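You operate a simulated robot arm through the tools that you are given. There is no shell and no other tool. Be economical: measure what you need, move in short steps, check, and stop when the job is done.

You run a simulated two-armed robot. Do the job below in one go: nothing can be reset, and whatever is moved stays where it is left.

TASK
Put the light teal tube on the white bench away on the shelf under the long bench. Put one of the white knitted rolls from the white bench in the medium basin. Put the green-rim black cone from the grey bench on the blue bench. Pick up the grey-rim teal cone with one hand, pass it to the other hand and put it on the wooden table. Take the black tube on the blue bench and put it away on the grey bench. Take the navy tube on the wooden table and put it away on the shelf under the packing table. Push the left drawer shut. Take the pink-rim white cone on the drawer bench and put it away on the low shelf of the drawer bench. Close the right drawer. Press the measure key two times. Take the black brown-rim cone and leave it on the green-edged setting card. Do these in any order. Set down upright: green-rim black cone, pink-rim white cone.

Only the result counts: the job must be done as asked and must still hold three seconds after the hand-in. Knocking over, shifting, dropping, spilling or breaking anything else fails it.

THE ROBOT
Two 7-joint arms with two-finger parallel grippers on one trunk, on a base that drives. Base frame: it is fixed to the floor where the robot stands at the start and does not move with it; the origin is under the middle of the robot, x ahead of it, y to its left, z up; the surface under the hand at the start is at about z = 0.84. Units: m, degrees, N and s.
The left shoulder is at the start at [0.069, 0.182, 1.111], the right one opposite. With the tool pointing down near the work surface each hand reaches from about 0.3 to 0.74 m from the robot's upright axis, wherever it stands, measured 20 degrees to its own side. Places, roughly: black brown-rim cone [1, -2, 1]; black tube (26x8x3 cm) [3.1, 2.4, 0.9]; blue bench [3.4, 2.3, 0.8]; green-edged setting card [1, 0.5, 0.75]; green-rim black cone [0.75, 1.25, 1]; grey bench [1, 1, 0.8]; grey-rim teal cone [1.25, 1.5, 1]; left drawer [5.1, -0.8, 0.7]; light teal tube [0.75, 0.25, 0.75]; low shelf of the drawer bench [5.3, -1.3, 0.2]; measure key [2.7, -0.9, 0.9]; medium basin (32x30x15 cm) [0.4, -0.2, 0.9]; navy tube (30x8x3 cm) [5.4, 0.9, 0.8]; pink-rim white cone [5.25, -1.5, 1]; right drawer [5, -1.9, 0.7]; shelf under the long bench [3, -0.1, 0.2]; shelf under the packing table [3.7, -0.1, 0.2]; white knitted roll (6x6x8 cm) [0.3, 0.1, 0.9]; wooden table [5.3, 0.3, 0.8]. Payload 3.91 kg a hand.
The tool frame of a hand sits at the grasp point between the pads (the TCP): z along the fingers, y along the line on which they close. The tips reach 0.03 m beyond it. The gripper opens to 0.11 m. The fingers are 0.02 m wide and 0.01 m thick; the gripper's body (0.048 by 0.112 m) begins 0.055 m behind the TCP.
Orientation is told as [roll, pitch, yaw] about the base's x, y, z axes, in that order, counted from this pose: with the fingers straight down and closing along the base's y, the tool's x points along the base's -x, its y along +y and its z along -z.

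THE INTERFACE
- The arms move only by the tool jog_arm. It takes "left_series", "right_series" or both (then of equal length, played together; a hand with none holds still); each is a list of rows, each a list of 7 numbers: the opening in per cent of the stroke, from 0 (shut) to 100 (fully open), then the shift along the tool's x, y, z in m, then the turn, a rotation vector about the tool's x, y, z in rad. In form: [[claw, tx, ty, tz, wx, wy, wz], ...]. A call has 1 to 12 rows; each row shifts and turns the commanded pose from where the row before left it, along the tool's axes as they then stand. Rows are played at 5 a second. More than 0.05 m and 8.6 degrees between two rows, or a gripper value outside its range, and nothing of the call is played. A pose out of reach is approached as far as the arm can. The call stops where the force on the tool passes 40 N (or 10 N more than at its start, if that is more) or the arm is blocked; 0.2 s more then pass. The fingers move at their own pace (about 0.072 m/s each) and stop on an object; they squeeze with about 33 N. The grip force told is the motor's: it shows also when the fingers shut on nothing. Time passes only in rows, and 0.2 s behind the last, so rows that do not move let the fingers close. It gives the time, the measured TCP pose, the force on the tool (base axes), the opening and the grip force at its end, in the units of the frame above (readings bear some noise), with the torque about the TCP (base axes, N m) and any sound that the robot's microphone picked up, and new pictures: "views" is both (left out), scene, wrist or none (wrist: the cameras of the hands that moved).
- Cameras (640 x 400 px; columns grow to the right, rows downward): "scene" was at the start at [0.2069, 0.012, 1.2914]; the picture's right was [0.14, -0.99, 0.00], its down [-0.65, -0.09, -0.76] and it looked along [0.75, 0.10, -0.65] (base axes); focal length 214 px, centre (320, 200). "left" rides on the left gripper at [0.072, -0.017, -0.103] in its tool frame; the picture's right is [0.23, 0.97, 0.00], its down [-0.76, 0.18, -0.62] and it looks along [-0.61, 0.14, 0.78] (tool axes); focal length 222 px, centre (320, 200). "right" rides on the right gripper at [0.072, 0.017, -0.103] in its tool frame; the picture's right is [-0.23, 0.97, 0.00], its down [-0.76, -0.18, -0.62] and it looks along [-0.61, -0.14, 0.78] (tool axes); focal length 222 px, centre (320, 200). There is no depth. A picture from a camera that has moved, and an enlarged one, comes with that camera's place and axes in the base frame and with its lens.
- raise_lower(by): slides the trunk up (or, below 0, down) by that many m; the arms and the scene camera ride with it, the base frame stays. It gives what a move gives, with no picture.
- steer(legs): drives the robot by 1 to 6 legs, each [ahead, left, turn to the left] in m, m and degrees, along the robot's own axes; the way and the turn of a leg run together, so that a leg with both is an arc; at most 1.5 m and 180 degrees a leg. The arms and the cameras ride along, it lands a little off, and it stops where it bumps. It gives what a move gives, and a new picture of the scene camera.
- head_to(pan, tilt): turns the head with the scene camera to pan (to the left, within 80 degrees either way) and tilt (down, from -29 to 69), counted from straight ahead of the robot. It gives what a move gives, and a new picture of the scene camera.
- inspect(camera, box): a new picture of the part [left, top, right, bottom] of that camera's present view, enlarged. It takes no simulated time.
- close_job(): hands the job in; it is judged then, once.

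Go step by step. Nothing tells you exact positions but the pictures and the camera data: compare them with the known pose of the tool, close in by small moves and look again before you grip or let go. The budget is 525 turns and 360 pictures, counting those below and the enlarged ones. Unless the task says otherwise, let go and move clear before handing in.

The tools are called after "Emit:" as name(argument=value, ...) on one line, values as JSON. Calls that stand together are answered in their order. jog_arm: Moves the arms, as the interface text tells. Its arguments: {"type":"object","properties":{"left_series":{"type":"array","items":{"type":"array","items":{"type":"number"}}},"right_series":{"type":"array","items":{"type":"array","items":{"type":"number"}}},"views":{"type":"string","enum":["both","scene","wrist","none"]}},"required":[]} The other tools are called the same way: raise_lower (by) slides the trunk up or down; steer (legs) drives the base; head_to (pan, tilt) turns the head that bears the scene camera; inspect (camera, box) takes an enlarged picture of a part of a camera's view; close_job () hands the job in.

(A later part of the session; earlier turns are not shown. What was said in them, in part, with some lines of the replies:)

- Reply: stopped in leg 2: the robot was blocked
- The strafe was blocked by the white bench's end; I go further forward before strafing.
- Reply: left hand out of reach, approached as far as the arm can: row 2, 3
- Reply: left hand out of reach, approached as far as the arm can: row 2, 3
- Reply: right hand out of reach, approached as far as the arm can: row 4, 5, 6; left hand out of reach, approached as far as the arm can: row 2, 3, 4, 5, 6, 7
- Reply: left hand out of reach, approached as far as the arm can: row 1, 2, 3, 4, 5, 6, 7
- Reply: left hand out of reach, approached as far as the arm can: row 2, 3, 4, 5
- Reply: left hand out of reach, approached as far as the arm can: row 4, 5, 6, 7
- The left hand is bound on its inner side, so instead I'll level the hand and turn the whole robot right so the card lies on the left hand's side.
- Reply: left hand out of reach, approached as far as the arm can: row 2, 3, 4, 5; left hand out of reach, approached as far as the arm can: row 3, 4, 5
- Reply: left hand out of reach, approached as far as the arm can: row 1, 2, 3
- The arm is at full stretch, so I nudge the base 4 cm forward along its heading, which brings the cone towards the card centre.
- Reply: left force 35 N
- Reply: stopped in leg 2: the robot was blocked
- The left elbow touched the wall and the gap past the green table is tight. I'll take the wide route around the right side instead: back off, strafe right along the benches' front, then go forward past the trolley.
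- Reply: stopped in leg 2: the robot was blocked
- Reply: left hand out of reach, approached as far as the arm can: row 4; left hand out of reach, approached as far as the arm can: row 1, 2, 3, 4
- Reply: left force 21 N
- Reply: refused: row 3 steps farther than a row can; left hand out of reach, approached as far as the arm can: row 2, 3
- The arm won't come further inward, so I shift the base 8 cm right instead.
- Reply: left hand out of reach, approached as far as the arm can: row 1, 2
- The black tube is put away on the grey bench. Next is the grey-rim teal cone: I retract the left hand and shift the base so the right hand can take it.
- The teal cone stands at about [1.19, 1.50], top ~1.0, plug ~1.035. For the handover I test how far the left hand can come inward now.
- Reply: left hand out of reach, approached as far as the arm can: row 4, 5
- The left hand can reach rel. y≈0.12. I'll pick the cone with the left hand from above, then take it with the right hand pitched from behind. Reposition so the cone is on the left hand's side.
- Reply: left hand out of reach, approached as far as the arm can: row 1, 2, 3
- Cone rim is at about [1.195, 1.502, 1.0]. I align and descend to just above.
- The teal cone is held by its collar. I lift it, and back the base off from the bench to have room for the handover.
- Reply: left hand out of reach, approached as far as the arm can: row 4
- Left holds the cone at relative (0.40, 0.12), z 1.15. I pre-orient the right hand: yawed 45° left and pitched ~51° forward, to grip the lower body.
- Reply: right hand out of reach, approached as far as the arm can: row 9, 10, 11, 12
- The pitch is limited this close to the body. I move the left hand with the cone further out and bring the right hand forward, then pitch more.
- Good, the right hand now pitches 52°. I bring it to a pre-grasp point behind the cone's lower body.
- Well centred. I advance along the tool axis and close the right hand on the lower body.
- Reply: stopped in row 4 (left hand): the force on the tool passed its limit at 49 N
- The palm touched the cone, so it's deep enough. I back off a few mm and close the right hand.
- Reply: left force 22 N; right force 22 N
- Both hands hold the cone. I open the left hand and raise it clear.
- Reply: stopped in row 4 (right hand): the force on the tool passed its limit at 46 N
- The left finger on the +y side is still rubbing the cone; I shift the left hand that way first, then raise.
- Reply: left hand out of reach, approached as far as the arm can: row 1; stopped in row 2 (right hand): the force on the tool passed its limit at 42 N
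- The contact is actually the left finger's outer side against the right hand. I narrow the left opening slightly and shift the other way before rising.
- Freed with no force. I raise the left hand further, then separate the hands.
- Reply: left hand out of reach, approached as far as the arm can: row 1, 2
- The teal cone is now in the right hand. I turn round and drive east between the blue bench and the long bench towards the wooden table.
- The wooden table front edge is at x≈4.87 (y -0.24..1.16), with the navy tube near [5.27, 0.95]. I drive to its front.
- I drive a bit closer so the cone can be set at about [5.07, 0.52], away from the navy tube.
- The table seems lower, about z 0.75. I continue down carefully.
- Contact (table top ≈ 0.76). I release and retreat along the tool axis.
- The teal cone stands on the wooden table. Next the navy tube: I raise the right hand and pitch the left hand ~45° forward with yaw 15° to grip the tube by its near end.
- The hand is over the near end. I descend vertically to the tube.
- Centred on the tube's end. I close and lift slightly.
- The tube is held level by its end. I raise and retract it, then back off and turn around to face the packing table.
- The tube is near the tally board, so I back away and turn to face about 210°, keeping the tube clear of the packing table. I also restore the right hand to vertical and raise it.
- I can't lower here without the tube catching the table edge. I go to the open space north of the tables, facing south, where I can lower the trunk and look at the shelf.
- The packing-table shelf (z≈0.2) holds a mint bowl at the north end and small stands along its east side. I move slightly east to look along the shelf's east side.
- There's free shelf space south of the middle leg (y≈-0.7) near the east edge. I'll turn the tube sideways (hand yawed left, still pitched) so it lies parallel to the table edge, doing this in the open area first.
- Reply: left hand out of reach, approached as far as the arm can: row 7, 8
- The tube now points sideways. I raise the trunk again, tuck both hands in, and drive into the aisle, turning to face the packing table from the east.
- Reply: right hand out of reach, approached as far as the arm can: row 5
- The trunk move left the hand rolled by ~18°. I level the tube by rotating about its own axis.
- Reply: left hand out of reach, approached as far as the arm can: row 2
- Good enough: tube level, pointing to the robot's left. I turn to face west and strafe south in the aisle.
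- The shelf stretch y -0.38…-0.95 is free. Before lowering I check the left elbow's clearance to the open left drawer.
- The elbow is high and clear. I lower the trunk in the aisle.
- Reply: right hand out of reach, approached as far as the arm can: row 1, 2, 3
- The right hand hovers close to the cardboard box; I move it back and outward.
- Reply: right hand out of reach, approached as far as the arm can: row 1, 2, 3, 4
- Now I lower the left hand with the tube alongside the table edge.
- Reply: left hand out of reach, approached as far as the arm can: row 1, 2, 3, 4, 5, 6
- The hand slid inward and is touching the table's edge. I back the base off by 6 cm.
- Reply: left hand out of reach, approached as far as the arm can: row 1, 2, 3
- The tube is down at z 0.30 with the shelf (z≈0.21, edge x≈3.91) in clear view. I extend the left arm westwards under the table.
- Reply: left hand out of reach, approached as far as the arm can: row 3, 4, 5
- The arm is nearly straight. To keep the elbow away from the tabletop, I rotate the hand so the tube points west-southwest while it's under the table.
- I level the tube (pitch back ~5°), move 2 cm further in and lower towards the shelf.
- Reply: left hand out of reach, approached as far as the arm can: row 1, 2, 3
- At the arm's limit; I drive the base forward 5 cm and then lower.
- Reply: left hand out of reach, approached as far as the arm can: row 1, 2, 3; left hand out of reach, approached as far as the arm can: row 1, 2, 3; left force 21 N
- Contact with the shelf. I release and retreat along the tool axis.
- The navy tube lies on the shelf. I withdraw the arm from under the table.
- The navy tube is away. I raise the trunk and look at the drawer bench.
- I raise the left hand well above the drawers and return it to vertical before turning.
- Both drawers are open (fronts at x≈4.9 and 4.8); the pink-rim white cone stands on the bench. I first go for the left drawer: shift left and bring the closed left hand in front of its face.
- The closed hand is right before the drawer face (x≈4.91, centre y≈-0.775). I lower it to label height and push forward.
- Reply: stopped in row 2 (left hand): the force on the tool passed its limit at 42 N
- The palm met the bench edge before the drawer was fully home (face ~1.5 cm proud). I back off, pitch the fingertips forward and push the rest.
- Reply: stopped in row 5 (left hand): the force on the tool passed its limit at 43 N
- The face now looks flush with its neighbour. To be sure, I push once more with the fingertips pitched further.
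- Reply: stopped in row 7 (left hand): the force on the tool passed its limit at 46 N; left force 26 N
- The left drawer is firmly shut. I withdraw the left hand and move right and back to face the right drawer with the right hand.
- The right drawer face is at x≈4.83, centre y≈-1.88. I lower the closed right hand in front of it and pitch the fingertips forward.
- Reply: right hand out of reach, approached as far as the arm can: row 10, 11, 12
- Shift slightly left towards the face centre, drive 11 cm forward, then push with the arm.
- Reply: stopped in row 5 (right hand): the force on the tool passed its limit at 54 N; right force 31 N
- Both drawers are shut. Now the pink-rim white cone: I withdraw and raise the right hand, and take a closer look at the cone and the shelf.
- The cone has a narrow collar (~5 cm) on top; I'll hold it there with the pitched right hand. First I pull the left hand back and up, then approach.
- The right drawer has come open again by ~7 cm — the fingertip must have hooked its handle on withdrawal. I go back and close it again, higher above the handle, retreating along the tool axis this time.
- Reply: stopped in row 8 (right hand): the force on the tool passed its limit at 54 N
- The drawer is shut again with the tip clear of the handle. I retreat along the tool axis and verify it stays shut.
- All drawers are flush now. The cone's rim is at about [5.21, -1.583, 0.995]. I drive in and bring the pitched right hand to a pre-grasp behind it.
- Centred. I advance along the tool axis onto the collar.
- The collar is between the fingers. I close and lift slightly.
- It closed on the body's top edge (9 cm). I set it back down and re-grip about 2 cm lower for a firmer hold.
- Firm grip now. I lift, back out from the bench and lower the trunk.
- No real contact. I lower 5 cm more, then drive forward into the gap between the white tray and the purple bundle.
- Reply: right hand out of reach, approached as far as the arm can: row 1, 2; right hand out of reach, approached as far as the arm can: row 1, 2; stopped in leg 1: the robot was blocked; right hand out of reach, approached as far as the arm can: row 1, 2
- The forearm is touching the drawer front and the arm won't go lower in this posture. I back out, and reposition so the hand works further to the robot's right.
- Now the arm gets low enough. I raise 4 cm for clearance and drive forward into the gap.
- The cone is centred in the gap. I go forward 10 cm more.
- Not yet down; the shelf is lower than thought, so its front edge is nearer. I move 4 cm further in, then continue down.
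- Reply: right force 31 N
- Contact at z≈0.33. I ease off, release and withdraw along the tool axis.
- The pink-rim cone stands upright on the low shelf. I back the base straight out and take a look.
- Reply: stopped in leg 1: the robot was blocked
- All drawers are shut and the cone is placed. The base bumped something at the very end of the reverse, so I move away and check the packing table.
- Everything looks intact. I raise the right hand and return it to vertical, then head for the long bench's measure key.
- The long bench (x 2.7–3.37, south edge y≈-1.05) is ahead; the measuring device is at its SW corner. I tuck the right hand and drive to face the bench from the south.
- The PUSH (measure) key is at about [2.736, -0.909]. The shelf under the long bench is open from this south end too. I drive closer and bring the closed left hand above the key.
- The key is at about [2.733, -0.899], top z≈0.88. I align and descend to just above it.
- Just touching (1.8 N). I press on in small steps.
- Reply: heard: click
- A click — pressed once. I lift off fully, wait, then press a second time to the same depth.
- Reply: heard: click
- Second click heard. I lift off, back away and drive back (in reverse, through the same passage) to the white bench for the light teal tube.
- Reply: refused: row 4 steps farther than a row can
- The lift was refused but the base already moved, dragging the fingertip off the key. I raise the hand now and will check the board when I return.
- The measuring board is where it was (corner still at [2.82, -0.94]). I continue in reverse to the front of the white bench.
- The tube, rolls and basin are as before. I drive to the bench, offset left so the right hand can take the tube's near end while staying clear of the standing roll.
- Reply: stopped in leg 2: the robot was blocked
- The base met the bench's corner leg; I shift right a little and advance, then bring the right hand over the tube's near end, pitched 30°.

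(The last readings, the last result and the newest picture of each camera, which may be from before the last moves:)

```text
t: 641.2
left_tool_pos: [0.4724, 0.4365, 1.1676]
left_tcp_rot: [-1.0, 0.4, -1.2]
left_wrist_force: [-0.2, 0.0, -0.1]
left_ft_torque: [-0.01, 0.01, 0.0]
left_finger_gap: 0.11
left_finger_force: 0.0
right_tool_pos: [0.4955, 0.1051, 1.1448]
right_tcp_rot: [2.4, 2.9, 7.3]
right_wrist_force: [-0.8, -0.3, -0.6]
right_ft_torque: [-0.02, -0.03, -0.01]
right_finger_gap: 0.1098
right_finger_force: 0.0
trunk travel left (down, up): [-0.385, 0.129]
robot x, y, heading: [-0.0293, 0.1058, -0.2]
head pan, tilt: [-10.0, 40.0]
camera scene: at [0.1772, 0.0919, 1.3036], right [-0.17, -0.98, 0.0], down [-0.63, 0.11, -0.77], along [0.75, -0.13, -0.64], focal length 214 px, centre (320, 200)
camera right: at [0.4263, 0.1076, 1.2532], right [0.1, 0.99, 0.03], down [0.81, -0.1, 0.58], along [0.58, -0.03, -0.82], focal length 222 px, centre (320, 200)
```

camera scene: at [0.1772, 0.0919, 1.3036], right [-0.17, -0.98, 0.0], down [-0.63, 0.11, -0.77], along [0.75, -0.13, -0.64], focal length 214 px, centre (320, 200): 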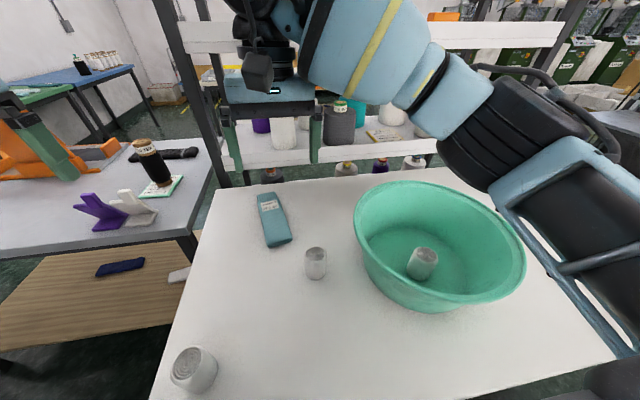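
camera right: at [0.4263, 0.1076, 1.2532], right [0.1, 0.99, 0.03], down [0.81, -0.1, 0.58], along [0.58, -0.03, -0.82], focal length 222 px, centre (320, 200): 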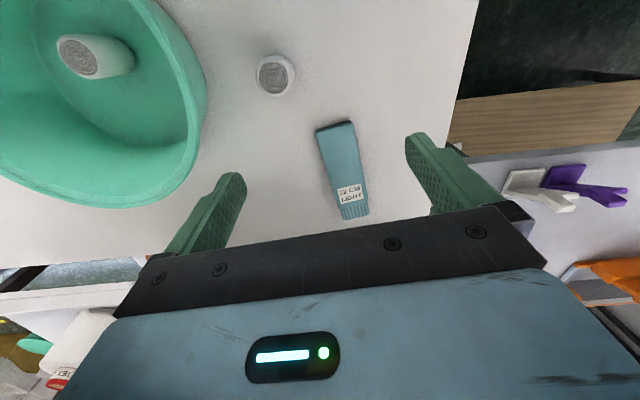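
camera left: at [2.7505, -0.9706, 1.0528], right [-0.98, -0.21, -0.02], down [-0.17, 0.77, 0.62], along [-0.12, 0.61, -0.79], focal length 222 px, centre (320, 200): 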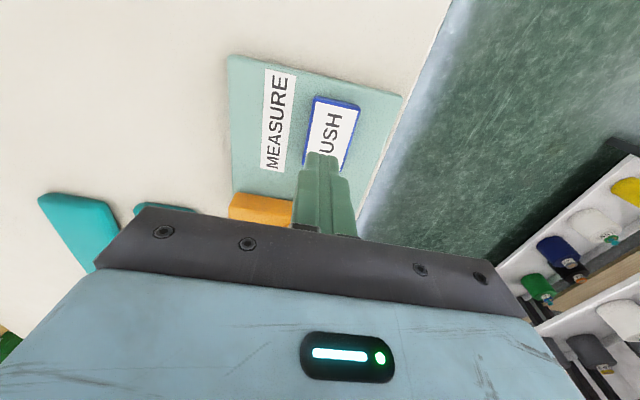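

Tube ends read (0.55, 0.134) and (0.75, 0.166). I move over the grip point [0.61, 0.144] and pitch the hand 30° forward.

Emit:
jog_arm(right_series=[[100, -0.0236, 0.0046, 0.039, 0, 0, -0.035], [100, -0.0236, 0.0046, 0.039, 0, 0, 0], [100, -0.0236, 0.0046, 0.039, 0, 0, 0], [100, -0.0236, 0.0046, 0.039, 0, 0, 0], [100, -0.0236, 0.0046, 0.03, 0, 0, 0], [100, 0, 0, 0, 0, -0.1435, 0], [100, 0, 0, 0, 0, -0.1435, 0], [100, 0, 0, 0, 0, -0.1435, 0], [100, 0, 0, 0, 0, -0.1435, 0]])

```text
t: 643.2
left_tool_pos: [0.4718, 0.4358, 1.1673]
left_tcp_rot: [-1.0, 0.5, -1.2]
left_wrist_force: [0.5, -0.2, -0.2]
left_ft_torque: [0.0, 0.01, -0.02]
left_finger_gap: 0.1102
left_finger_force: 0.2
right_tool_pos: [0.5966, 0.1501, 0.954]
right_tcp_rot: [3.0, -30.2, 7.8]
right_wrist_force: [0.5, -0.7, -0.7]
right_ft_torque: [0.0, 0.01, -0.04]
right_finger_gap: 0.1098
right_finger_force: 0.1
trunk travel left (down, up): [-0.385, 0.129]
robot x, y, heading: [-0.0274, 0.1043, -0.3]
head pan, tilt: [-10.0, 40.0]
camera scene: at [0.177, 0.0902, 1.3036], right [-0.17, -0.98, 0.0], down [-0.63, 0.11, -0.77], along [0.75, -0.13, -0.64], focal length 214 px, centre (320, 200)
camera right: at [0.4813, 0.1456, 1.0084], right [0.04, 0.99, 0.16], down [0.37, -0.16, 0.91], along [0.93, 0.03, -0.38], focal length 222 px, centre (320, 200)
```

scene: 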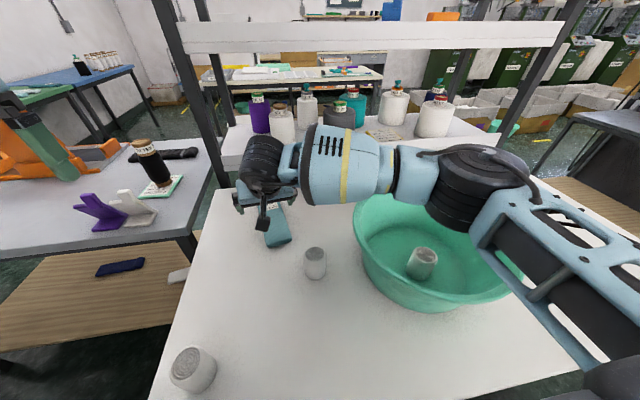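
right: 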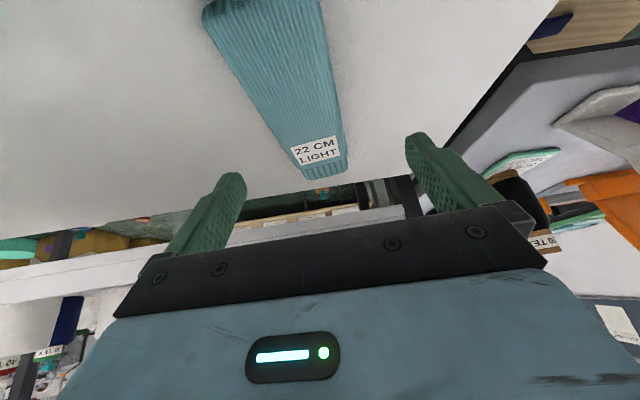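

The elbow hovers low over the basin, so I raise the trunk 12 cm first to keep it clear, then lower the hand.

Emit:
raise_lower(by=0.12)

Emit:
jog_arm(right_series=[[100, 0.02, 0, 0.0346, 0, 0, 0], [100, 0.02, 0, 0.0346, 0, 0, 0], [100, 0.02, 0, 0.0346, 0, 0, 0]])

```text
t: 644.7
left_tool_pos: [0.4732, 0.4344, 1.2855]
left_tcp_rot: [-1.0, 0.5, -1.2]
left_wrist_force: [0.7, -0.2, -0.1]
left_ft_torque: [-0.02, 0.01, 0.01]
left_finger_gap: 0.1101
left_finger_force: 0.0
right_tool_pos: [0.5985, 0.1519, 1.0725]
right_tcp_rot: [3.0, -29.9, 7.7]
right_wrist_force: [0.7, 0.7, 0.1]
right_ft_torque: [0.04, -0.02, -0.01]
right_finger_gap: 0.1101
right_finger_force: 0.0
trunk travel left (down, up): [-0.505, 0.009]
robot x, y, heading: [-0.0225, 0.1057, -0.3]
head pan, tilt: [-10.0, 40.0]
```

```text
t: 645.5
left_tool_pos: [0.4719, 0.4354, 1.2882]
left_tcp_rot: [-1.1, 0.4, -1.2]
left_wrist_force: [-0.3, 0.1, -0.7]
left_ft_torque: [-0.01, 0.0, -0.02]
left_finger_gap: 0.11
left_finger_force: 0.1
right_tool_pos: [0.6001, 0.1545, 0.9564]
right_tcp_rot: [3.0, -30.1, 7.8]
right_wrist_force: [0.1, 0.2, 0.2]
right_ft_torque: [-0.01, 0.03, 0.0]
right_finger_gap: 0.1097
right_finger_force: 0.1
trunk travel left (down, up): [-0.505, 0.009]
robot x, y, heading: [-0.0266, 0.1039, -0.1]
head pan, tilt: [-10.0, 40.0]
camera scene: at [0.0798, 0.0907, 1.4455], right [-0.17, -0.98, 0.0], down [-0.63, 0.11, -0.77], along [0.75, -0.13, -0.64], focal length 214 px, centre (320, 200)
camera right: at [0.4846, 0.1502, 1.0092], right [0.04, 0.99, 0.16], down [0.38, -0.16, 0.91], along [0.93, 0.03, -0.38], focal length 222 px, centre (320, 200)
```

scene: 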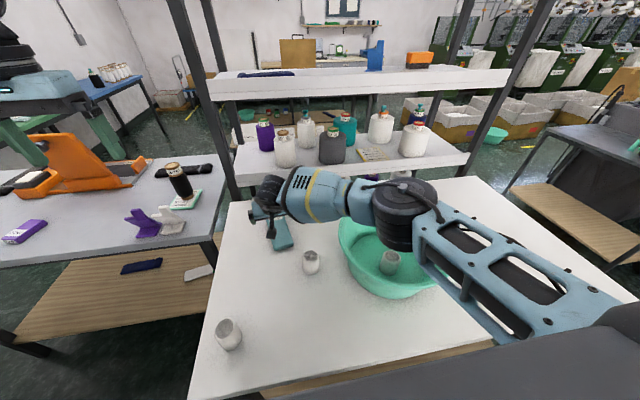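
right: 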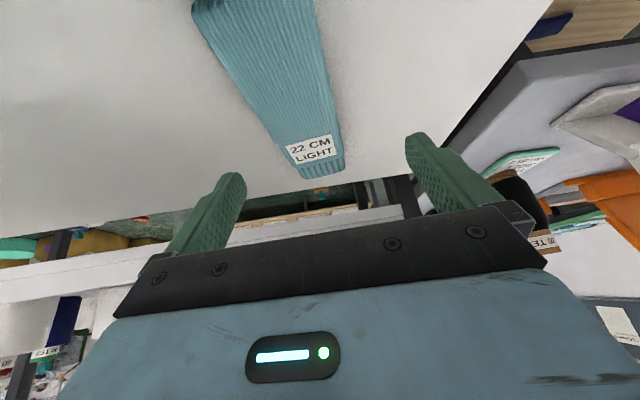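

I correct sideways by 1 cm and yaw slightly, then descend onto the tube.

Emit:
jog_arm(right_series=[[100, 0.01, -0.0115, 0.0175, -0.022, 0, -0.038], [100, 0.015, 0, 0.026, 0, 0, 0], [100, 0.0145, 0, 0.025, 0, 0, 0]])

Emit:
inspect(camera="scene", box=[230, 160, 350, 290])

```text
t: 646.3
left_tool_pos: [0.4716, 0.4358, 1.2865]
left_tcp_rot: [-0.9, 0.4, -1.2]
left_wrist_force: [-0.3, 0.0, 0.3]
left_ft_torque: [0.01, 0.02, 0.02]
left_finger_gap: 0.1099
left_finger_force: 0.0
right_tool_pos: [0.6028, 0.148, 0.8767]
right_tcp_rot: [2.9, -30.3, 10.5]
right_wrist_force: [0.0, -0.6, 0.3]
right_ft_torque: [-0.03, -0.02, 0.04]
right_finger_gap: 0.1098
right_finger_force: 0.0
trunk travel left (down, up): [-0.505, 0.009]
robot x, y, heading: [-0.0236, 0.1018, -0.3]
head pan, tilt: [-10.0, 40.0]
camera scene: at [0.0798, 0.0908, 1.4455], right [-0.17, -0.98, 0.0], down [-0.63, 0.11, -0.77], along [0.75, -0.13, -0.64], focal length 214 px, centre (320, 200)
camera right: at [0.4855, 0.1375, 0.9298], right [-0.01, 0.99, 0.16], down [0.38, -0.14, 0.91], along [0.92, 0.07, -0.38], focal length 222 px, centre (320, 200)
```

scene: 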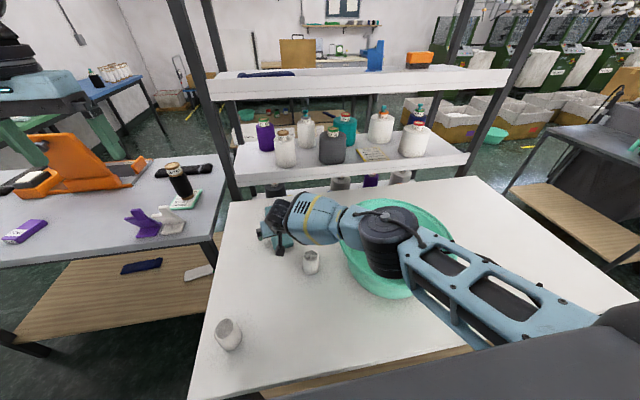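
right: 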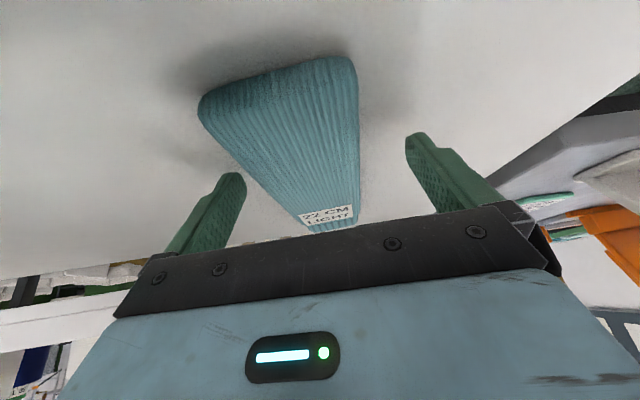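

```text
3.08 times, centred on (290, 225) of scene
camera zoom: at [0.0798, 0.0908, 1.4455], right [-0.17, -0.98, 0.0], down [-0.63, 0.11, -0.77], along [0.75, -0.13, -0.64], focal length 660 px, centre (412, 123)
```

zoom: 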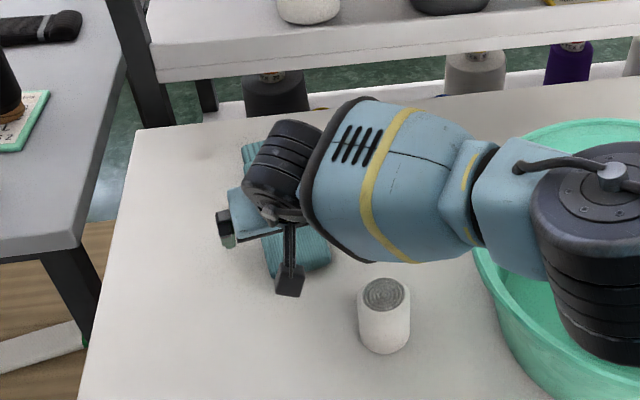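

Emit:
jog_arm(right_series=[[100, 0, -0.002, 0, 0, 0, 0], [0, 0, 0, 0, 0, 0, 0], [0, 0, 0, 0, 0, 0, 0], [0, 0, 0, 0, 0, 0, 0], [0, 0, 0, 0, 0, 0, 0], [0, -0.015, 0, -0.026, 0, 0, 0], [0, -0.02, 0, -0.0346, 0, 0, 0], [0, -0.02, 0, -0.0346, 0, 0, 0]])

```text
t: 648.1
left_tool_pos: [0.4709, 0.4355, 1.2887]
left_tcp_rot: [-0.9, 0.3, -1.1]
left_wrist_force: [0.5, 0.4, 1.1]
left_ft_torque: [0.01, -0.01, -0.01]
left_finger_gap: 0.1099
left_finger_force: 0.0
right_tool_pos: [0.5996, 0.1426, 0.9886]
right_tcp_rot: [2.9, -30.2, 10.3]
right_wrist_force: [0.6, 0.1, 0.3]
right_ft_torque: [-0.02, 0.02, -0.02]
right_finger_gap: 0.0687
right_finger_force: 33.2
trunk travel left (down, up): [-0.505, 0.009]
robot x, y, heading: [-0.0248, 0.102, 0.1]
head pan, tilt: [-10.0, 40.0]
camera scene: at [0.0789, 0.0904, 1.4457], right [-0.17, -0.98, 0.0], down [-0.63, 0.11, -0.77], along [0.75, -0.13, -0.64], focal length 214 px, centre (320, 200)
camera right: at [0.4849, 0.1316, 1.041], right [-0.01, 0.99, 0.16], down [0.38, -0.14, 0.91], along [0.92, 0.07, -0.38], focal length 222 px, centre (320, 200)
```

scene: 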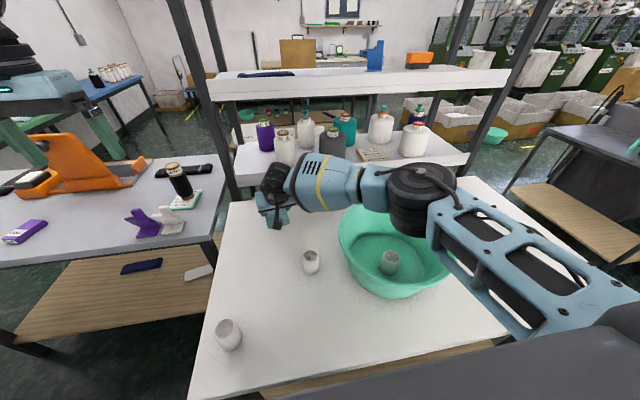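
right: 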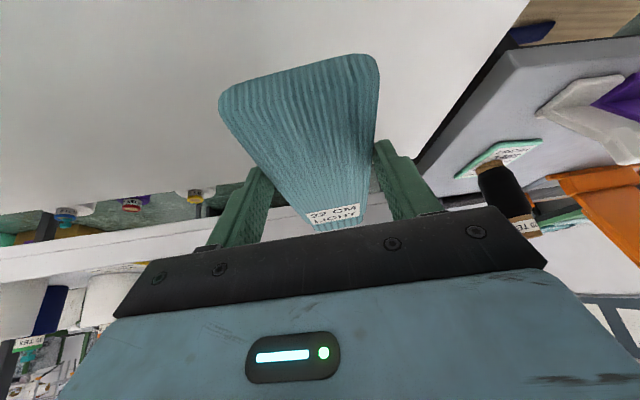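

The teal tube is held. I raise it, back off and drive round through the passage to the long bench's south end.

Emit:
jog_arm(right_series=[[0, -0.02, 0, -0.0346, 0, 0, 0], [0, -0.02, 0, -0.0346, 0, 0, 0], [0, -0.02, 0, -0.0346, 0, 0, 0], [0, 0.02, -0.03, -0.01, 0, 0, 0], [0, 0.02, -0.03, -0.01, 0, 0, 0], [0, 0.02, -0.03, -0.01, 0, 0, 0]], views="none")

Emit:
steer(legs=[[-0.42, 0, 0], [0, -1.5, 0], [0, -0.14, 0]])

```text
t: 649.5
left_tool_pos: [0.4713, 0.4353, 1.2888]
left_tcp_rot: [-0.9, 0.5, -1.2]
left_wrist_force: [0.0, -1.0, -0.2]
left_ft_torque: [0.02, -0.03, 0.01]
left_finger_gap: 0.1101
left_finger_force: 0.1
right_tool_pos: [0.5533, 0.0313, 1.0975]
right_tcp_rot: [2.9, -30.3, 10.4]
right_wrist_force: [-0.5, -0.9, -0.4]
right_ft_torque: [0.03, -0.01, 0.06]
right_finger_gap: 0.0686
right_finger_force: 32.3
trunk travel left (down, up): [-0.505, 0.009]
robot x, y, heading: [-0.0294, 0.1077, -0.2]
head pan, tilt: [-10.0, 40.0]
```

```text
t: 666.6
left_tool_pos: [0.0467, -1.224, 1.2868]
left_tcp_rot: [-1.0, 0.4, -1.5]
left_wrist_force: [-0.3, 0.2, 0.3]
left_ft_torque: [0.0, -0.04, -0.01]
left_finger_gap: 0.1099
left_finger_force: 0.1
right_tool_pos: [0.1258, -1.6277, 1.097]
right_tcp_rot: [2.9, -30.2, 10.0]
right_wrist_force: [-0.5, 0.4, 0.0]
right_ft_torque: [0.01, 0.01, 0.03]
right_finger_gap: 0.0686
right_finger_force: 32.9
trunk travel left (down, up): [-0.505, 0.009]
robot x, y, heading: [-0.4518, -1.5518, -0.5]
head pan, tilt: [-10.0, 40.0]
camera scene: at [-0.3471, -1.567, 1.4456], right [-0.18, -0.98, 0.0], down [-0.63, 0.12, -0.77], along [0.75, -0.14, -0.64], focal length 214 px, centre (320, 200)
```

scene: 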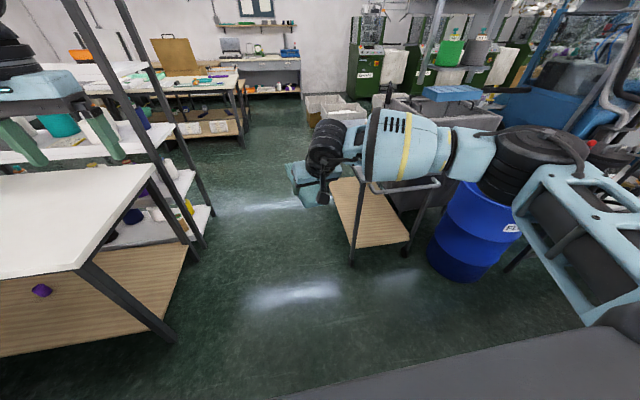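

Emit:
steer(legs=[[1.5, 0.03, 0.5], [1.5, 0, 0], [0.35, 0, 0]])

```text
refused: leg 1 is longer than a leg can be; nothing moved
```

Emit:
steer(legs=[[1.45, 0.03, 0.5], [1.45, 0, 0], [0.45, 0, 0]])

```text
t: 682.9
left_tool_pos: [3.3836, -1.2323, 1.2884]
left_tcp_rot: [-1.1, 0.4, -2.5]
left_wrist_force: [1.2, 0.5, 0.2]
left_ft_torque: [-0.04, -0.01, 0.03]
left_finger_gap: 0.1098
left_finger_force: 0.1
right_tool_pos: [3.4564, -1.6365, 1.0971]
right_tcp_rot: [3.0, -30.4, 9.1]
right_wrist_force: [0.1, 0.2, -0.9]
right_ft_torque: [0.0, -0.02, 0.02]
right_finger_gap: 0.0682
right_finger_force: 32.5
trunk travel left (down, up): [-0.505, 0.009]
robot x, y, heading: [2.8805, -1.5529, -1.2]
head pan, tilt: [-10.0, 40.0]
camera scene: at [2.9844, -1.5692, 1.4457], right [-0.2, -0.98, 0.0], down [-0.63, 0.13, -0.77], along [0.75, -0.15, -0.64], focal length 214 px, centre (320, 200)
```

scene: 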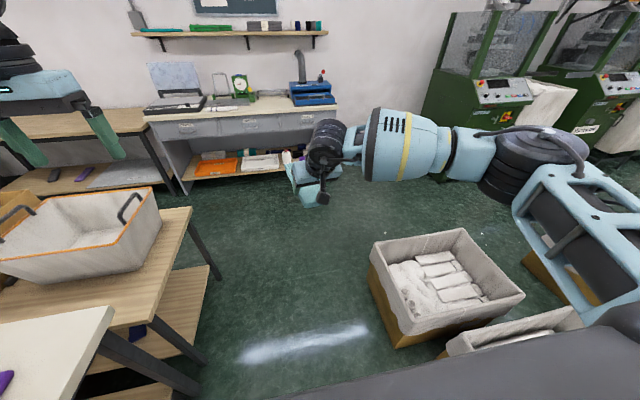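

I move south a little and turn to face the long bench's south end, then lower the trunk in the open.

Emit:
steer(legs=[[0, -0.35, 0], [0, 0, 91.2]])

Emit:
raise_lower(by=-0.5)

Emit:
head_to(pan=0, tilt=25)

```text
t: 690.3
left_tool_pos: [2.5511, -1.3918, 1.2868]
left_tcp_rot: [-1.0, 0.4, 87.8]
left_wrist_force: [-0.7, -0.2, -0.4]
left_ft_torque: [-0.01, 0.03, 0.01]
left_finger_gap: 0.1098
left_finger_force: 0.0
right_tool_pos: [2.9539, -1.3162, 1.0979]
right_tcp_rot: [3.1, -30.2, 99.2]
right_wrist_force: [-0.3, 0.1, 0.5]
right_ft_torque: [0.01, 0.0, -0.01]
right_finger_gap: 0.0683
right_finger_force: 32.7
trunk travel left (down, up): [-0.505, 0.009]
robot x, y, heading: [2.8685, -1.896, 88.8]
head pan, tilt: [-10.0, 40.0]
camera scene: at [2.8871, -1.7881, 1.4456], right [0.98, -0.19, 0.0], down [-0.12, -0.63, -0.77], along [0.15, 0.75, -0.64], focal length 214 px, centre (320, 200)
```

scene: 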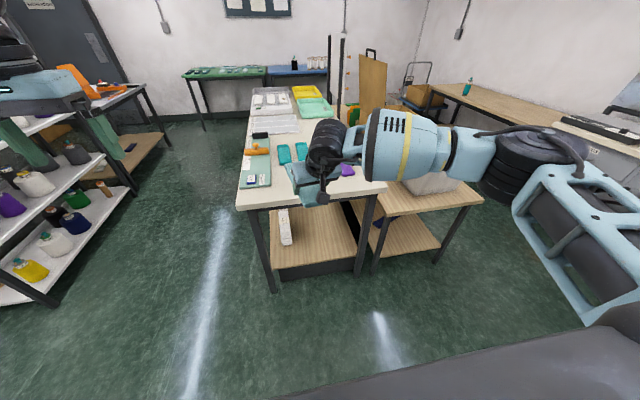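

```text
refused: -0.5 is not a number from -0.4 to 0.4
```

```text
t: 691.0
left_tool_pos: [2.5514, -1.3906, 1.2875]
left_tcp_rot: [-1.0, 0.4, 87.8]
left_wrist_force: [0.5, -0.5, 0.6]
left_ft_torque: [-0.03, -0.01, 0.0]
left_finger_gap: 0.1101
left_finger_force: 0.1
right_tool_pos: [2.9542, -1.3163, 1.0967]
right_tcp_rot: [3.1, -30.2, 99.4]
right_wrist_force: [0.1, 0.7, -1.3]
right_ft_torque: [0.0, -0.03, 0.02]
right_finger_gap: 0.0685
right_finger_force: 32.7
trunk travel left (down, up): [-0.505, 0.009]
robot x, y, heading: [2.8716, -1.8951, 88.9]
head pan, tilt: [0.0, 25.0]
camera scene: at [2.8726, -1.7794, 1.4688], right [1.0, -0.02, 0.0], down [-0.01, -0.42, -0.91], along [0.02, 0.91, -0.42], focal length 214 px, centre (320, 200)
```

scene: 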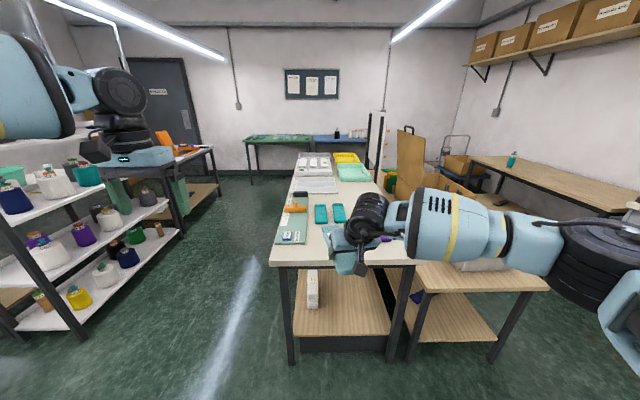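

Emit:
raise_lower(by=-0.4)

Emit:
raise_lower(by=-0.1)

Emit:
jog_arm(right_series=[[0, 0.02, -0.02, 0.0346, 0, 0, 0], [0, 0.02, -0.02, 0.0346, 0, 0, 0], [0, 0.02, -0.02, 0.0346, 0, 0, 0], [0, 0.02, -0.02, 0.0346, 0, 0, 0], [0, 0.02, 0, 0.0346, 0, 0, 0], [0, 0.02, 0, 0.0346, 0, 0, 0]])

```text
t: 694.9
left_tool_pos: [2.55, -1.3908, 0.8871]
left_tcp_rot: [-1.0, 0.3, 87.8]
left_wrist_force: [0.2, 0.9, -0.3]
left_ft_torque: [-0.01, 0.0, -0.01]
left_finger_gap: 0.11
left_finger_force: 0.1
right_tool_pos: [2.9542, -1.3164, 0.6968]
right_tcp_rot: [3.0, -30.3, 99.3]
right_wrist_force: [-0.6, 0.6, -1.0]
right_ft_torque: [0.01, 0.01, 0.0]
right_finger_gap: 0.0687
right_finger_force: 33.2
trunk travel left (down, up): [-0.105, 0.409]
robot x, y, heading: [2.8708, -1.8928, 88.7]
head pan, tilt: [0.0, 25.0]
```

```text
t: 696.2
left_tool_pos: [2.5493, -1.3904, 0.7865]
left_tcp_rot: [-1.1, 0.4, 87.8]
left_wrist_force: [0.0, -0.4, -0.3]
left_ft_torque: [-0.02, 0.02, 0.02]
left_finger_gap: 0.1101
left_finger_force: 0.0
right_tool_pos: [2.9538, -1.318, 0.5965]
right_tcp_rot: [2.9, -30.3, 99.3]
right_wrist_force: [-0.5, 1.0, 0.1]
right_ft_torque: [-0.01, 0.0, 0.0]
right_finger_gap: 0.0683
right_finger_force: 33.0
trunk travel left (down, up): [-0.005, 0.509]
robot x, y, heading: [2.8703, -1.8975, 89.0]
head pan, tilt: [0.0, 25.0]
```

```text
t: 697.6
left_tool_pos: [2.5498, -1.3906, 0.7868]
left_tcp_rot: [-0.9, 0.4, 87.9]
left_wrist_force: [-0.3, -0.5, 0.2]
left_ft_torque: [0.01, -0.02, 0.01]
left_finger_gap: 0.1103
left_finger_force: 0.0
right_tool_pos: [3.0231, -1.3032, 0.3542]
right_tcp_rot: [3.0, -30.3, 99.3]
right_wrist_force: [-0.1, 0.2, -0.7]
right_ft_torque: [0.0, -0.02, 0.01]
right_finger_gap: 0.0688
right_finger_force: 33.1
trunk travel left (down, up): [-0.005, 0.509]
robot x, y, heading: [2.8717, -1.8947, 89.0]
head pan, tilt: [0.0, 25.0]
camera scene: at [2.8769, -1.557, 0.9264], right [1.0, -0.02, 0.0], down [-0.01, -0.42, -0.91], along [0.02, 0.91, -0.42], focal length 214 px, centre (320, 200)
camera right: at [3.029, -1.4199, 0.4072], right [-0.99, 0.01, 0.16], down [0.15, 0.38, 0.91], along [-0.05, 0.93, -0.37], focal length 222 px, centre (320, 200)
```

scene: 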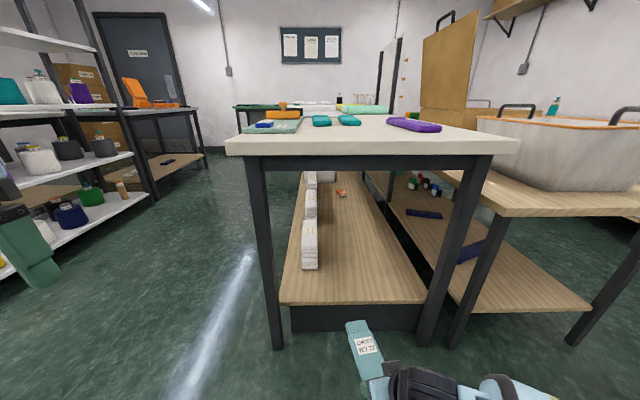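
right: 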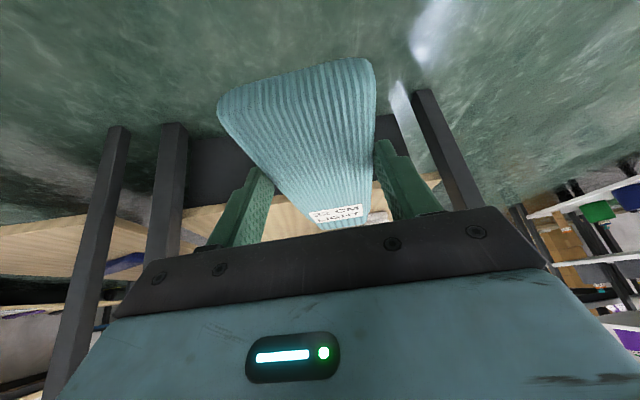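

The shelf is wide open here with bundles only at its left. The right elbow would meet the SE leg going straight in, so I raise the left hand, turn 29° right and enter diagonally.

Emit:
jog_arm(left_series=[[100, 0.01, 0, -0.04, 0, 0, 0], [100, 0.01, 0, -0.04, 0, 0, 0], [100, 0.01, 0, -0.04, 0, 0, 0], [100, 0.01, 0, -0.04, 0, 0, 0], [100, 0, 0, -0.03, 0, 0, 0]], views="none")

Emit:
steer(legs=[[0, 0, -29], [-0.16, 0.277, 0], [0.26, 0.15, 0]])

Emit:
head_to(pan=0, tilt=40)

```text
t: 698.8
left_tool_pos: [2.5451, -1.428, 0.9784]
left_tcp_rot: [-0.9, 0.4, 87.8]
left_wrist_force: [0.6, -1.2, 0.7]
left_ft_torque: [0.0, -0.03, 0.01]
left_finger_gap: 0.1101
left_finger_force: 0.1
right_tool_pos: [3.022, -1.3034, 0.3547]
right_tcp_rot: [3.1, -30.3, 99.3]
right_wrist_force: [-0.3, -0.7, -0.3]
right_ft_torque: [0.0, 0.01, -0.01]
right_finger_gap: 0.0683
right_finger_force: 33.9
trunk travel left (down, up): [-0.005, 0.509]
robot x, y, heading: [2.8712, -1.8956, 88.7]
head pan, tilt: [0.0, 25.0]
```

```text
t: 704.8
left_tool_pos: [2.4854, -1.0404, 0.9781]
left_tcp_rot: [-0.9, 0.4, 59.4]
left_wrist_force: [-0.6, 0.3, -0.1]
left_ft_torque: [0.0, -0.01, -0.02]
left_finger_gap: 0.1101
left_finger_force: 0.0
right_tool_pos: [2.9641, -1.1577, 0.3544]
right_tcp_rot: [3.1, -30.2, 70.9]
right_wrist_force: [-0.3, 0.0, -0.3]
right_ft_torque: [-0.04, 0.03, 0.0]
right_finger_gap: 0.0686
right_finger_force: 32.4
trunk travel left (down, up): [-0.005, 0.509]
robot x, y, heading: [2.5526, -1.6043, 60.5]
head pan, tilt: [0.0, 25.0]
camera scene: at [2.7167, -1.3114, 0.9264], right [0.87, -0.49, 0.0], down [-0.21, -0.37, -0.91], along [0.45, 0.79, -0.42], focal length 214 px, centre (320, 200)
```

scene: 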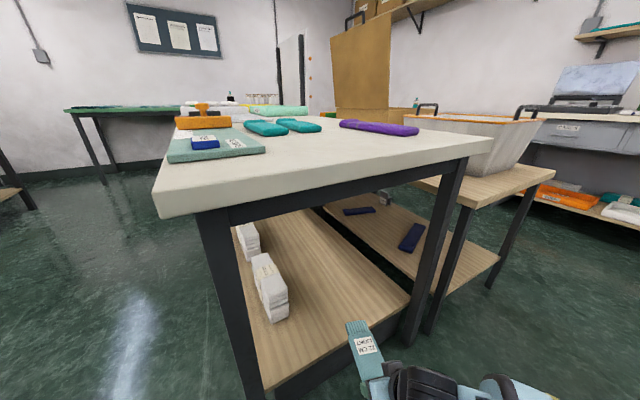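

```text
t: 705.6
left_tool_pos: [2.4866, -1.0398, 0.9786]
left_tcp_rot: [-1.0, 0.4, 59.4]
left_wrist_force: [-0.1, 0.4, 0.1]
left_ft_torque: [0.0, 0.0, 0.0]
left_finger_gap: 0.1101
left_finger_force: 0.1
right_tool_pos: [2.9639, -1.1575, 0.3539]
right_tcp_rot: [3.0, -30.3, 70.8]
right_wrist_force: [-0.1, 0.7, 0.7]
right_ft_torque: [0.0, 0.0, 0.0]
right_finger_gap: 0.0687
right_finger_force: 33.3
trunk travel left (down, up): [-0.005, 0.509]
robot x, y, heading: [2.552, -1.6036, 60.5]
head pan, tilt: [0.0, 40.0]
camera scene: at [2.7132, -1.3177, 0.9032], right [0.87, -0.49, 0.0], down [-0.32, -0.56, -0.77], along [0.38, 0.67, -0.64], focal length 214 px, centre (320, 200)
```

scene: 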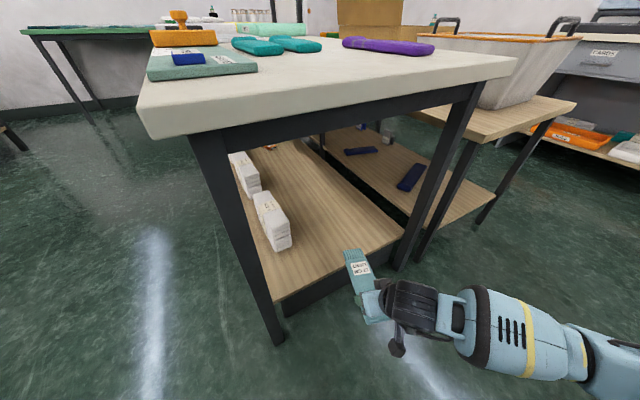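

The head would reach the bench edge if I go much further, so I advance 17 cm and then extend the arm.

Emit:
steer(legs=[[0.147, 0.085, 0]])

Emit:
jog_arm(right_series=[[0, -0.02, 0.015, 0.012, 0, 0, 0], [0, -0.02, 0.015, 0.012, 0, 0, 0], [0, -0.02, 0.015, 0.012, 0, 0, 0], [0, -0.02, 0.01, 0.012, 0, 0, 0]])

```text
t: 707.1
left_tool_pos: [2.4831, -0.8685, 0.9784]
left_tcp_rot: [-0.9, 0.4, 59.5]
left_wrist_force: [0.1, -1.3, 0.4]
left_ft_torque: [0.01, 0.01, 0.01]
left_finger_gap: 0.1101
left_finger_force: 0.2
right_tool_pos: [2.9617, -0.9864, 0.3538]
right_tcp_rot: [3.0, -30.3, 71.0]
right_wrist_force: [0.1, 0.2, 0.1]
right_ft_torque: [0.0, -0.02, -0.01]
right_finger_gap: 0.0685
right_finger_force: 33.0
trunk travel left (down, up): [-0.005, 0.509]
robot x, y, heading: [2.5506, -1.4345, 60.5]
head pan, tilt: [0.0, 40.0]
camera scene: at [2.7103, -1.1461, 0.903], right [0.87, -0.49, 0.0], down [-0.32, -0.56, -0.77], along [0.38, 0.67, -0.64], focal length 214 px, centre (320, 200)
```

scene: 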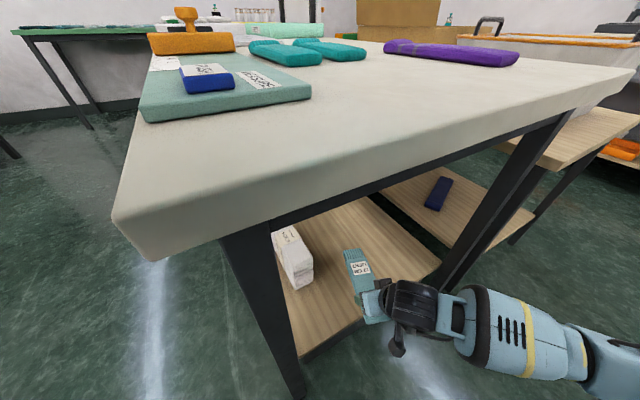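

```text
t: 708.1
left_tool_pos: [2.4847, -0.8691, 0.9779]
left_tcp_rot: [-1.0, 0.4, 59.4]
left_wrist_force: [-0.1, -0.2, -0.2]
left_ft_torque: [-0.01, -0.01, 0.02]
left_finger_gap: 0.11
left_finger_force: 0.1
right_tool_pos: [2.936, -0.8815, 0.3545]
right_tcp_rot: [2.8, -30.2, 71.0]
right_wrist_force: [-0.6, -0.7, -0.3]
right_ft_torque: [-0.02, 0.02, 0.0]
right_finger_gap: 0.0685
right_finger_force: 32.9
trunk travel left (down, up): [-0.005, 0.509]
robot x, y, heading: [2.5486, -1.4366, 60.5]
head pan, tilt: [0.0, 40.0]
camera scene: at [2.7103, -1.1463, 0.9031], right [0.87, -0.49, 0.0], down [-0.32, -0.56, -0.77], along [0.38, 0.67, -0.64], focal length 214 px, centre (320, 200)
camera right: at [2.8874, -0.9872, 0.409], right [-0.86, 0.48, 0.16], down [0.31, 0.26, 0.91], along [0.4, 0.84, -0.38], focal length 222 px, centre (320, 200)
```

scene: 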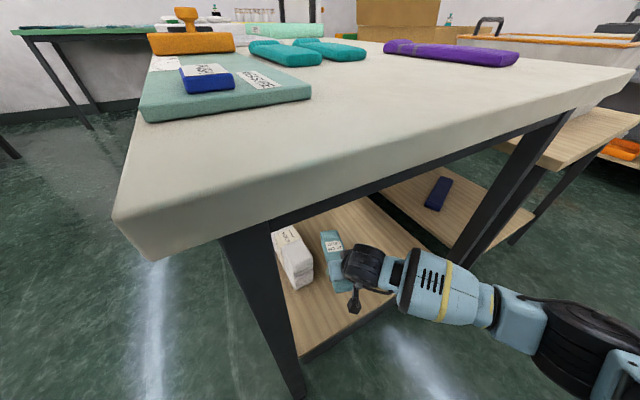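
right: 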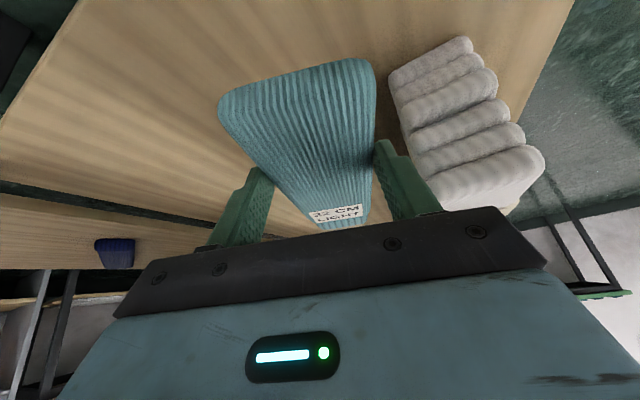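

The tube is over the shelf beside the white bundle. I shift it slightly right and in, then lower.

Emit:
jog_arm(right_series=[[0, -0.0249, -0.0218, 0.0143, 0, 0, 0], [0, 0.02, 0, 0.0346, 0, 0, 0], [0, 0.02, 0, 0.0346, 0, 0, 0], [0, 0.005, 0, 0.0087, 0, 0, 0], [0, 0, 0, 0, 0, 0, 0]])

```text
t: 709.3
left_tool_pos: [2.4831, -0.8692, 0.9774]
left_tcp_rot: [-0.9, 0.5, 59.4]
left_wrist_force: [0.0, 0.4, 0.3]
left_ft_torque: [0.0, 0.04, -0.02]
left_finger_gap: 0.1101
left_finger_force: 0.1
right_tool_pos: [2.9627, -0.86, 0.2645]
right_tcp_rot: [3.0, -30.2, 71.0]
right_wrist_force: [0.2, -1.2, -0.8]
right_ft_torque: [-0.01, 0.01, 0.0]
right_finger_gap: 0.0685
right_finger_force: 33.0
trunk travel left (down, up): [-0.005, 0.509]
robot x, y, heading: [2.5487, -1.434, 60.3]
head pan, tilt: [0.0, 40.0]
camera scene: at [2.7103, -1.1464, 0.9031], right [0.87, -0.49, 0.0], down [-0.32, -0.56, -0.77], along [0.38, 0.67, -0.64], focal length 214 px, centre (320, 200)
camera right: at [2.9137, -0.9649, 0.3186], right [-0.86, 0.48, 0.16], down [0.31, 0.26, 0.91], along [0.4, 0.84, -0.38], focal length 222 px, centre (320, 200)
```

scene: 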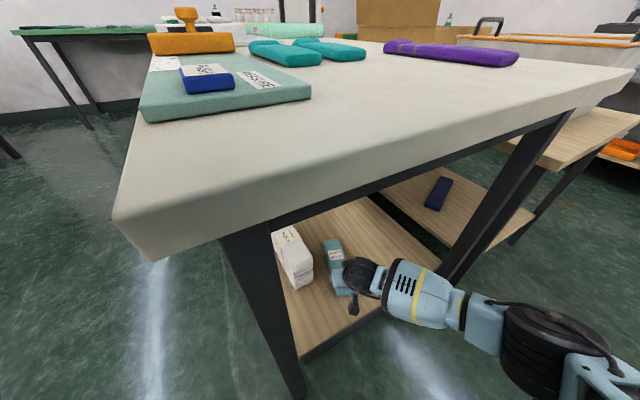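
right: 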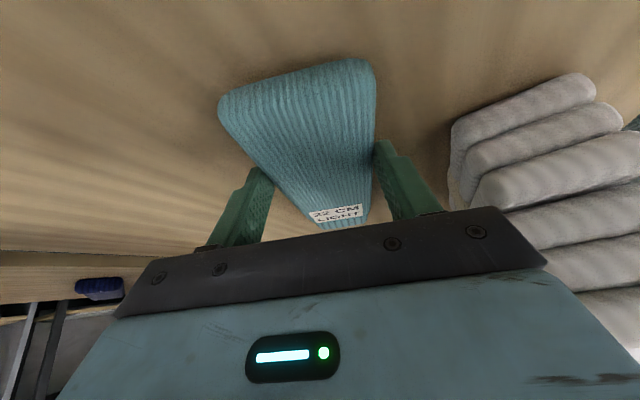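

Emit:
jog_arm(right_series=[[0, 0.005, 0, 0.0087, 0, 0, 0], [0, 0.0025, 0, 0.0043, 0, 0, 0], [0, 0, 0, 0, 0, 0, 0]], views="none")

Emit:
jog_arm(right_series=[[0, 0.0025, 0, 0.0043, 0, 0, 0], [0, 0.0025, 0, 0.0043, 0, 0, 0], [0, 0, 0, 0, 0, 0, 0]], views="none")

```text
t: 710.1
left_tool_pos: [2.4829, -0.8699, 0.9786]
left_tcp_rot: [-0.9, 0.2, 59.4]
left_wrist_force: [0.5, 0.3, -0.2]
left_ft_torque: [-0.01, 0.02, 0.0]
left_finger_gap: 0.1101
left_finger_force: 0.0
right_tool_pos: [2.9629, -0.8532, 0.2561]
right_tcp_rot: [3.2, -31.0, 70.9]
right_wrist_force: [-0.7, -0.9, 11.6]
right_ft_torque: [-0.39, -0.11, -0.14]
right_finger_gap: 0.0687
right_finger_force: 33.2
trunk travel left (down, up): [-0.005, 0.509]
robot x, y, heading: [2.5483, -1.4327, 60.7]
head pan, tilt: [0.0, 40.0]
stopped in row 3 (right hand): the force on the tool passed its limit at 40 N (the readings are from after the stop); the commanded pose is now the measured one
```

```text
t: 710.5
left_tool_pos: [2.4843, -0.8703, 0.9804]
left_tcp_rot: [-0.9, 0.4, 59.4]
left_wrist_force: [-0.8, 0.2, 0.5]
left_ft_torque: [0.01, -0.01, -0.01]
left_finger_gap: 0.1099
left_finger_force: 0.0
right_tool_pos: [2.963, -0.8515, 0.2551]
right_tcp_rot: [3.4, -31.3, 70.8]
right_wrist_force: [0.3, -2.1, 11.9]
right_ft_torque: [-0.4, -0.26, -0.16]
right_finger_gap: 0.0687
right_finger_force: 32.7
trunk travel left (down, up): [-0.005, 0.509]
robot x, y, heading: [2.5466, -1.4358, 60.5]
head pan, tilt: [0.0, 40.0]
stopped in row 2 (right hand): the force on the tool passed its limit at 40 N (the readings are from after the stop); the commanded pose is now the measured one
```

Contact with the shelf. I release and withdraw upward along the tool axis.

Emit:
jog_arm(right_series=[[0, -0.001, 0, -0.002, 0, 0, 0], [60, 0, 0, 0, 0, 0, 0], [100, 0, 0, 0, 0, 0, 0], [100, 0, 0, 0, 0, 0, 0], [100, 0, 0, -0.02, 0, 0, 0], [100, 0, 0, -0.03, 0, 0, 0], [100, 0, 0, -0.03, 0, 0, 0]])

```text
t: 712.1
left_tool_pos: [2.4837, -0.8703, 0.9781]
left_tcp_rot: [-0.9, 0.4, 59.5]
left_wrist_force: [-0.3, 0.6, 0.9]
left_ft_torque: [0.01, 0.02, 0.01]
left_finger_gap: 0.11
left_finger_force: 0.0
right_tool_pos: [2.9556, -0.893, 0.3234]
right_tcp_rot: [3.2, -31.2, 70.8]
right_wrist_force: [0.6, -0.1, -0.2]
right_ft_torque: [0.0, 0.03, 0.02]
right_finger_gap: 0.1101
right_finger_force: 0.1
trunk travel left (down, up): [-0.005, 0.509]
robot x, y, heading: [2.5474, -1.4372, 60.4]
head pan, tilt: [0.0, 40.0]
camera scene: at [2.7105, -1.147, 0.9031], right [0.87, -0.49, 0.0], down [-0.32, -0.56, -0.77], along [0.38, 0.67, -0.64], focal length 214 px, centre (320, 200)
camera right: at [2.9063, -0.9991, 0.3745], right [-0.86, 0.48, 0.16], down [0.31, 0.25, 0.92], along [0.4, 0.84, -0.36], focal length 222 px, centre (320, 200)
```

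scene: 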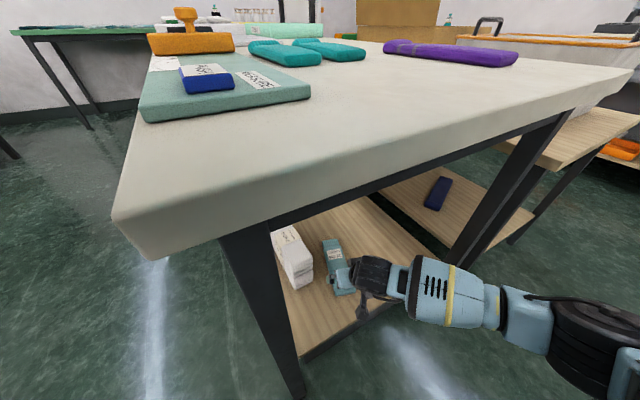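
right: 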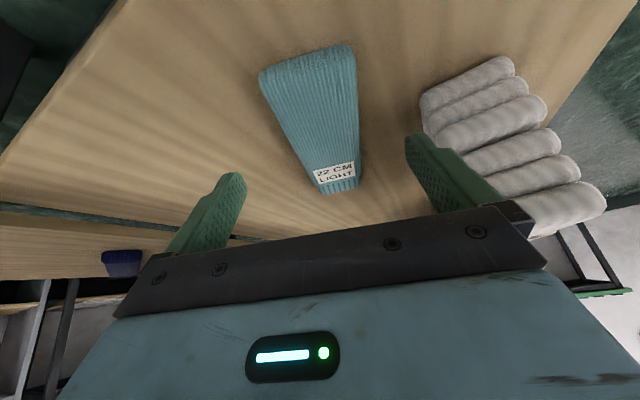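

The light teal tube lies on the shelf. I back the robot straight out and take a last look.

Emit:
steer(legs=[[-0.43, -0.25, 0]])

Emit:
inspect(camera="scene", box=[120, 0, 560, 275])

```text
t: 715.1
left_tool_pos: [2.485, -1.3671, 0.9784]
left_tcp_rot: [-0.9, 0.4, 60.2]
left_wrist_force: [0.2, -0.1, 0.1]
left_ft_torque: [0.0, 0.0, 0.01]
left_finger_gap: 0.1099
left_finger_force: 0.0
right_tool_pos: [2.9563, -1.3835, 0.3233]
right_tcp_rot: [3.3, -31.1, 71.8]
right_wrist_force: [-0.7, 0.4, 0.0]
right_ft_torque: [-0.01, -0.01, 0.0]
right_finger_gap: 0.1102
right_finger_force: 0.0
trunk travel left (down, up): [-0.005, 0.509]
robot x, y, heading: [2.5571, -1.9289, 61.2]
head pan, tilt: [0.0, 40.0]
camera scene: at [2.7156, -1.6414, 0.9031], right [0.88, -0.48, 0.0], down [-0.31, -0.56, -0.77], along [0.37, 0.67, -0.64], focal length 214 px, centre (320, 200)
```

scene: 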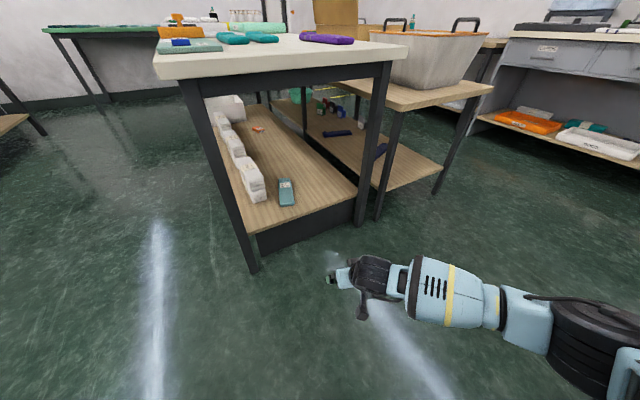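

```text
1.45 times, centred on (340, 138) of scene
camera zoom: at [2.7156, -1.6414, 0.9031], right [0.88, -0.48, 0.0], down [-0.31, -0.56, -0.77], along [0.37, 0.67, -0.64], focal length 312 px, centre (291, 291)
```

zoom: 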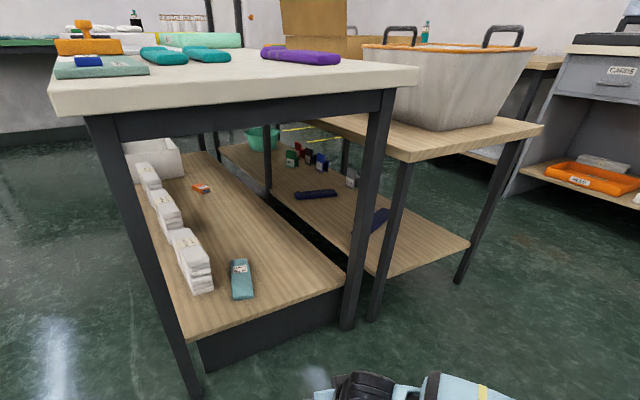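

The teal tube lies fully on the long bench's shelf, the navy tube on the packing table's shelf, and both hands are empty and clear. Every item has been done, so I hand the job in.

Emit:
close_job()

```text
The job is handed in.
```

I handed in the job with all eleven items done, judging by the last picture I took of each. Both hands are empty and clear, and the measure key clicked twice.

The right drawer caught a finger and came about 7 cm open again. I closed it a second time, and it looked flush afterwards.

After the second key press, the fingertip was dragged off the key as the robot drove away. The measuring board had not shifted when I checked, and I heard no third click.

The base or an elbow also bumped fixed furniture a few times while driving. I saw nothing knocked over or moved.
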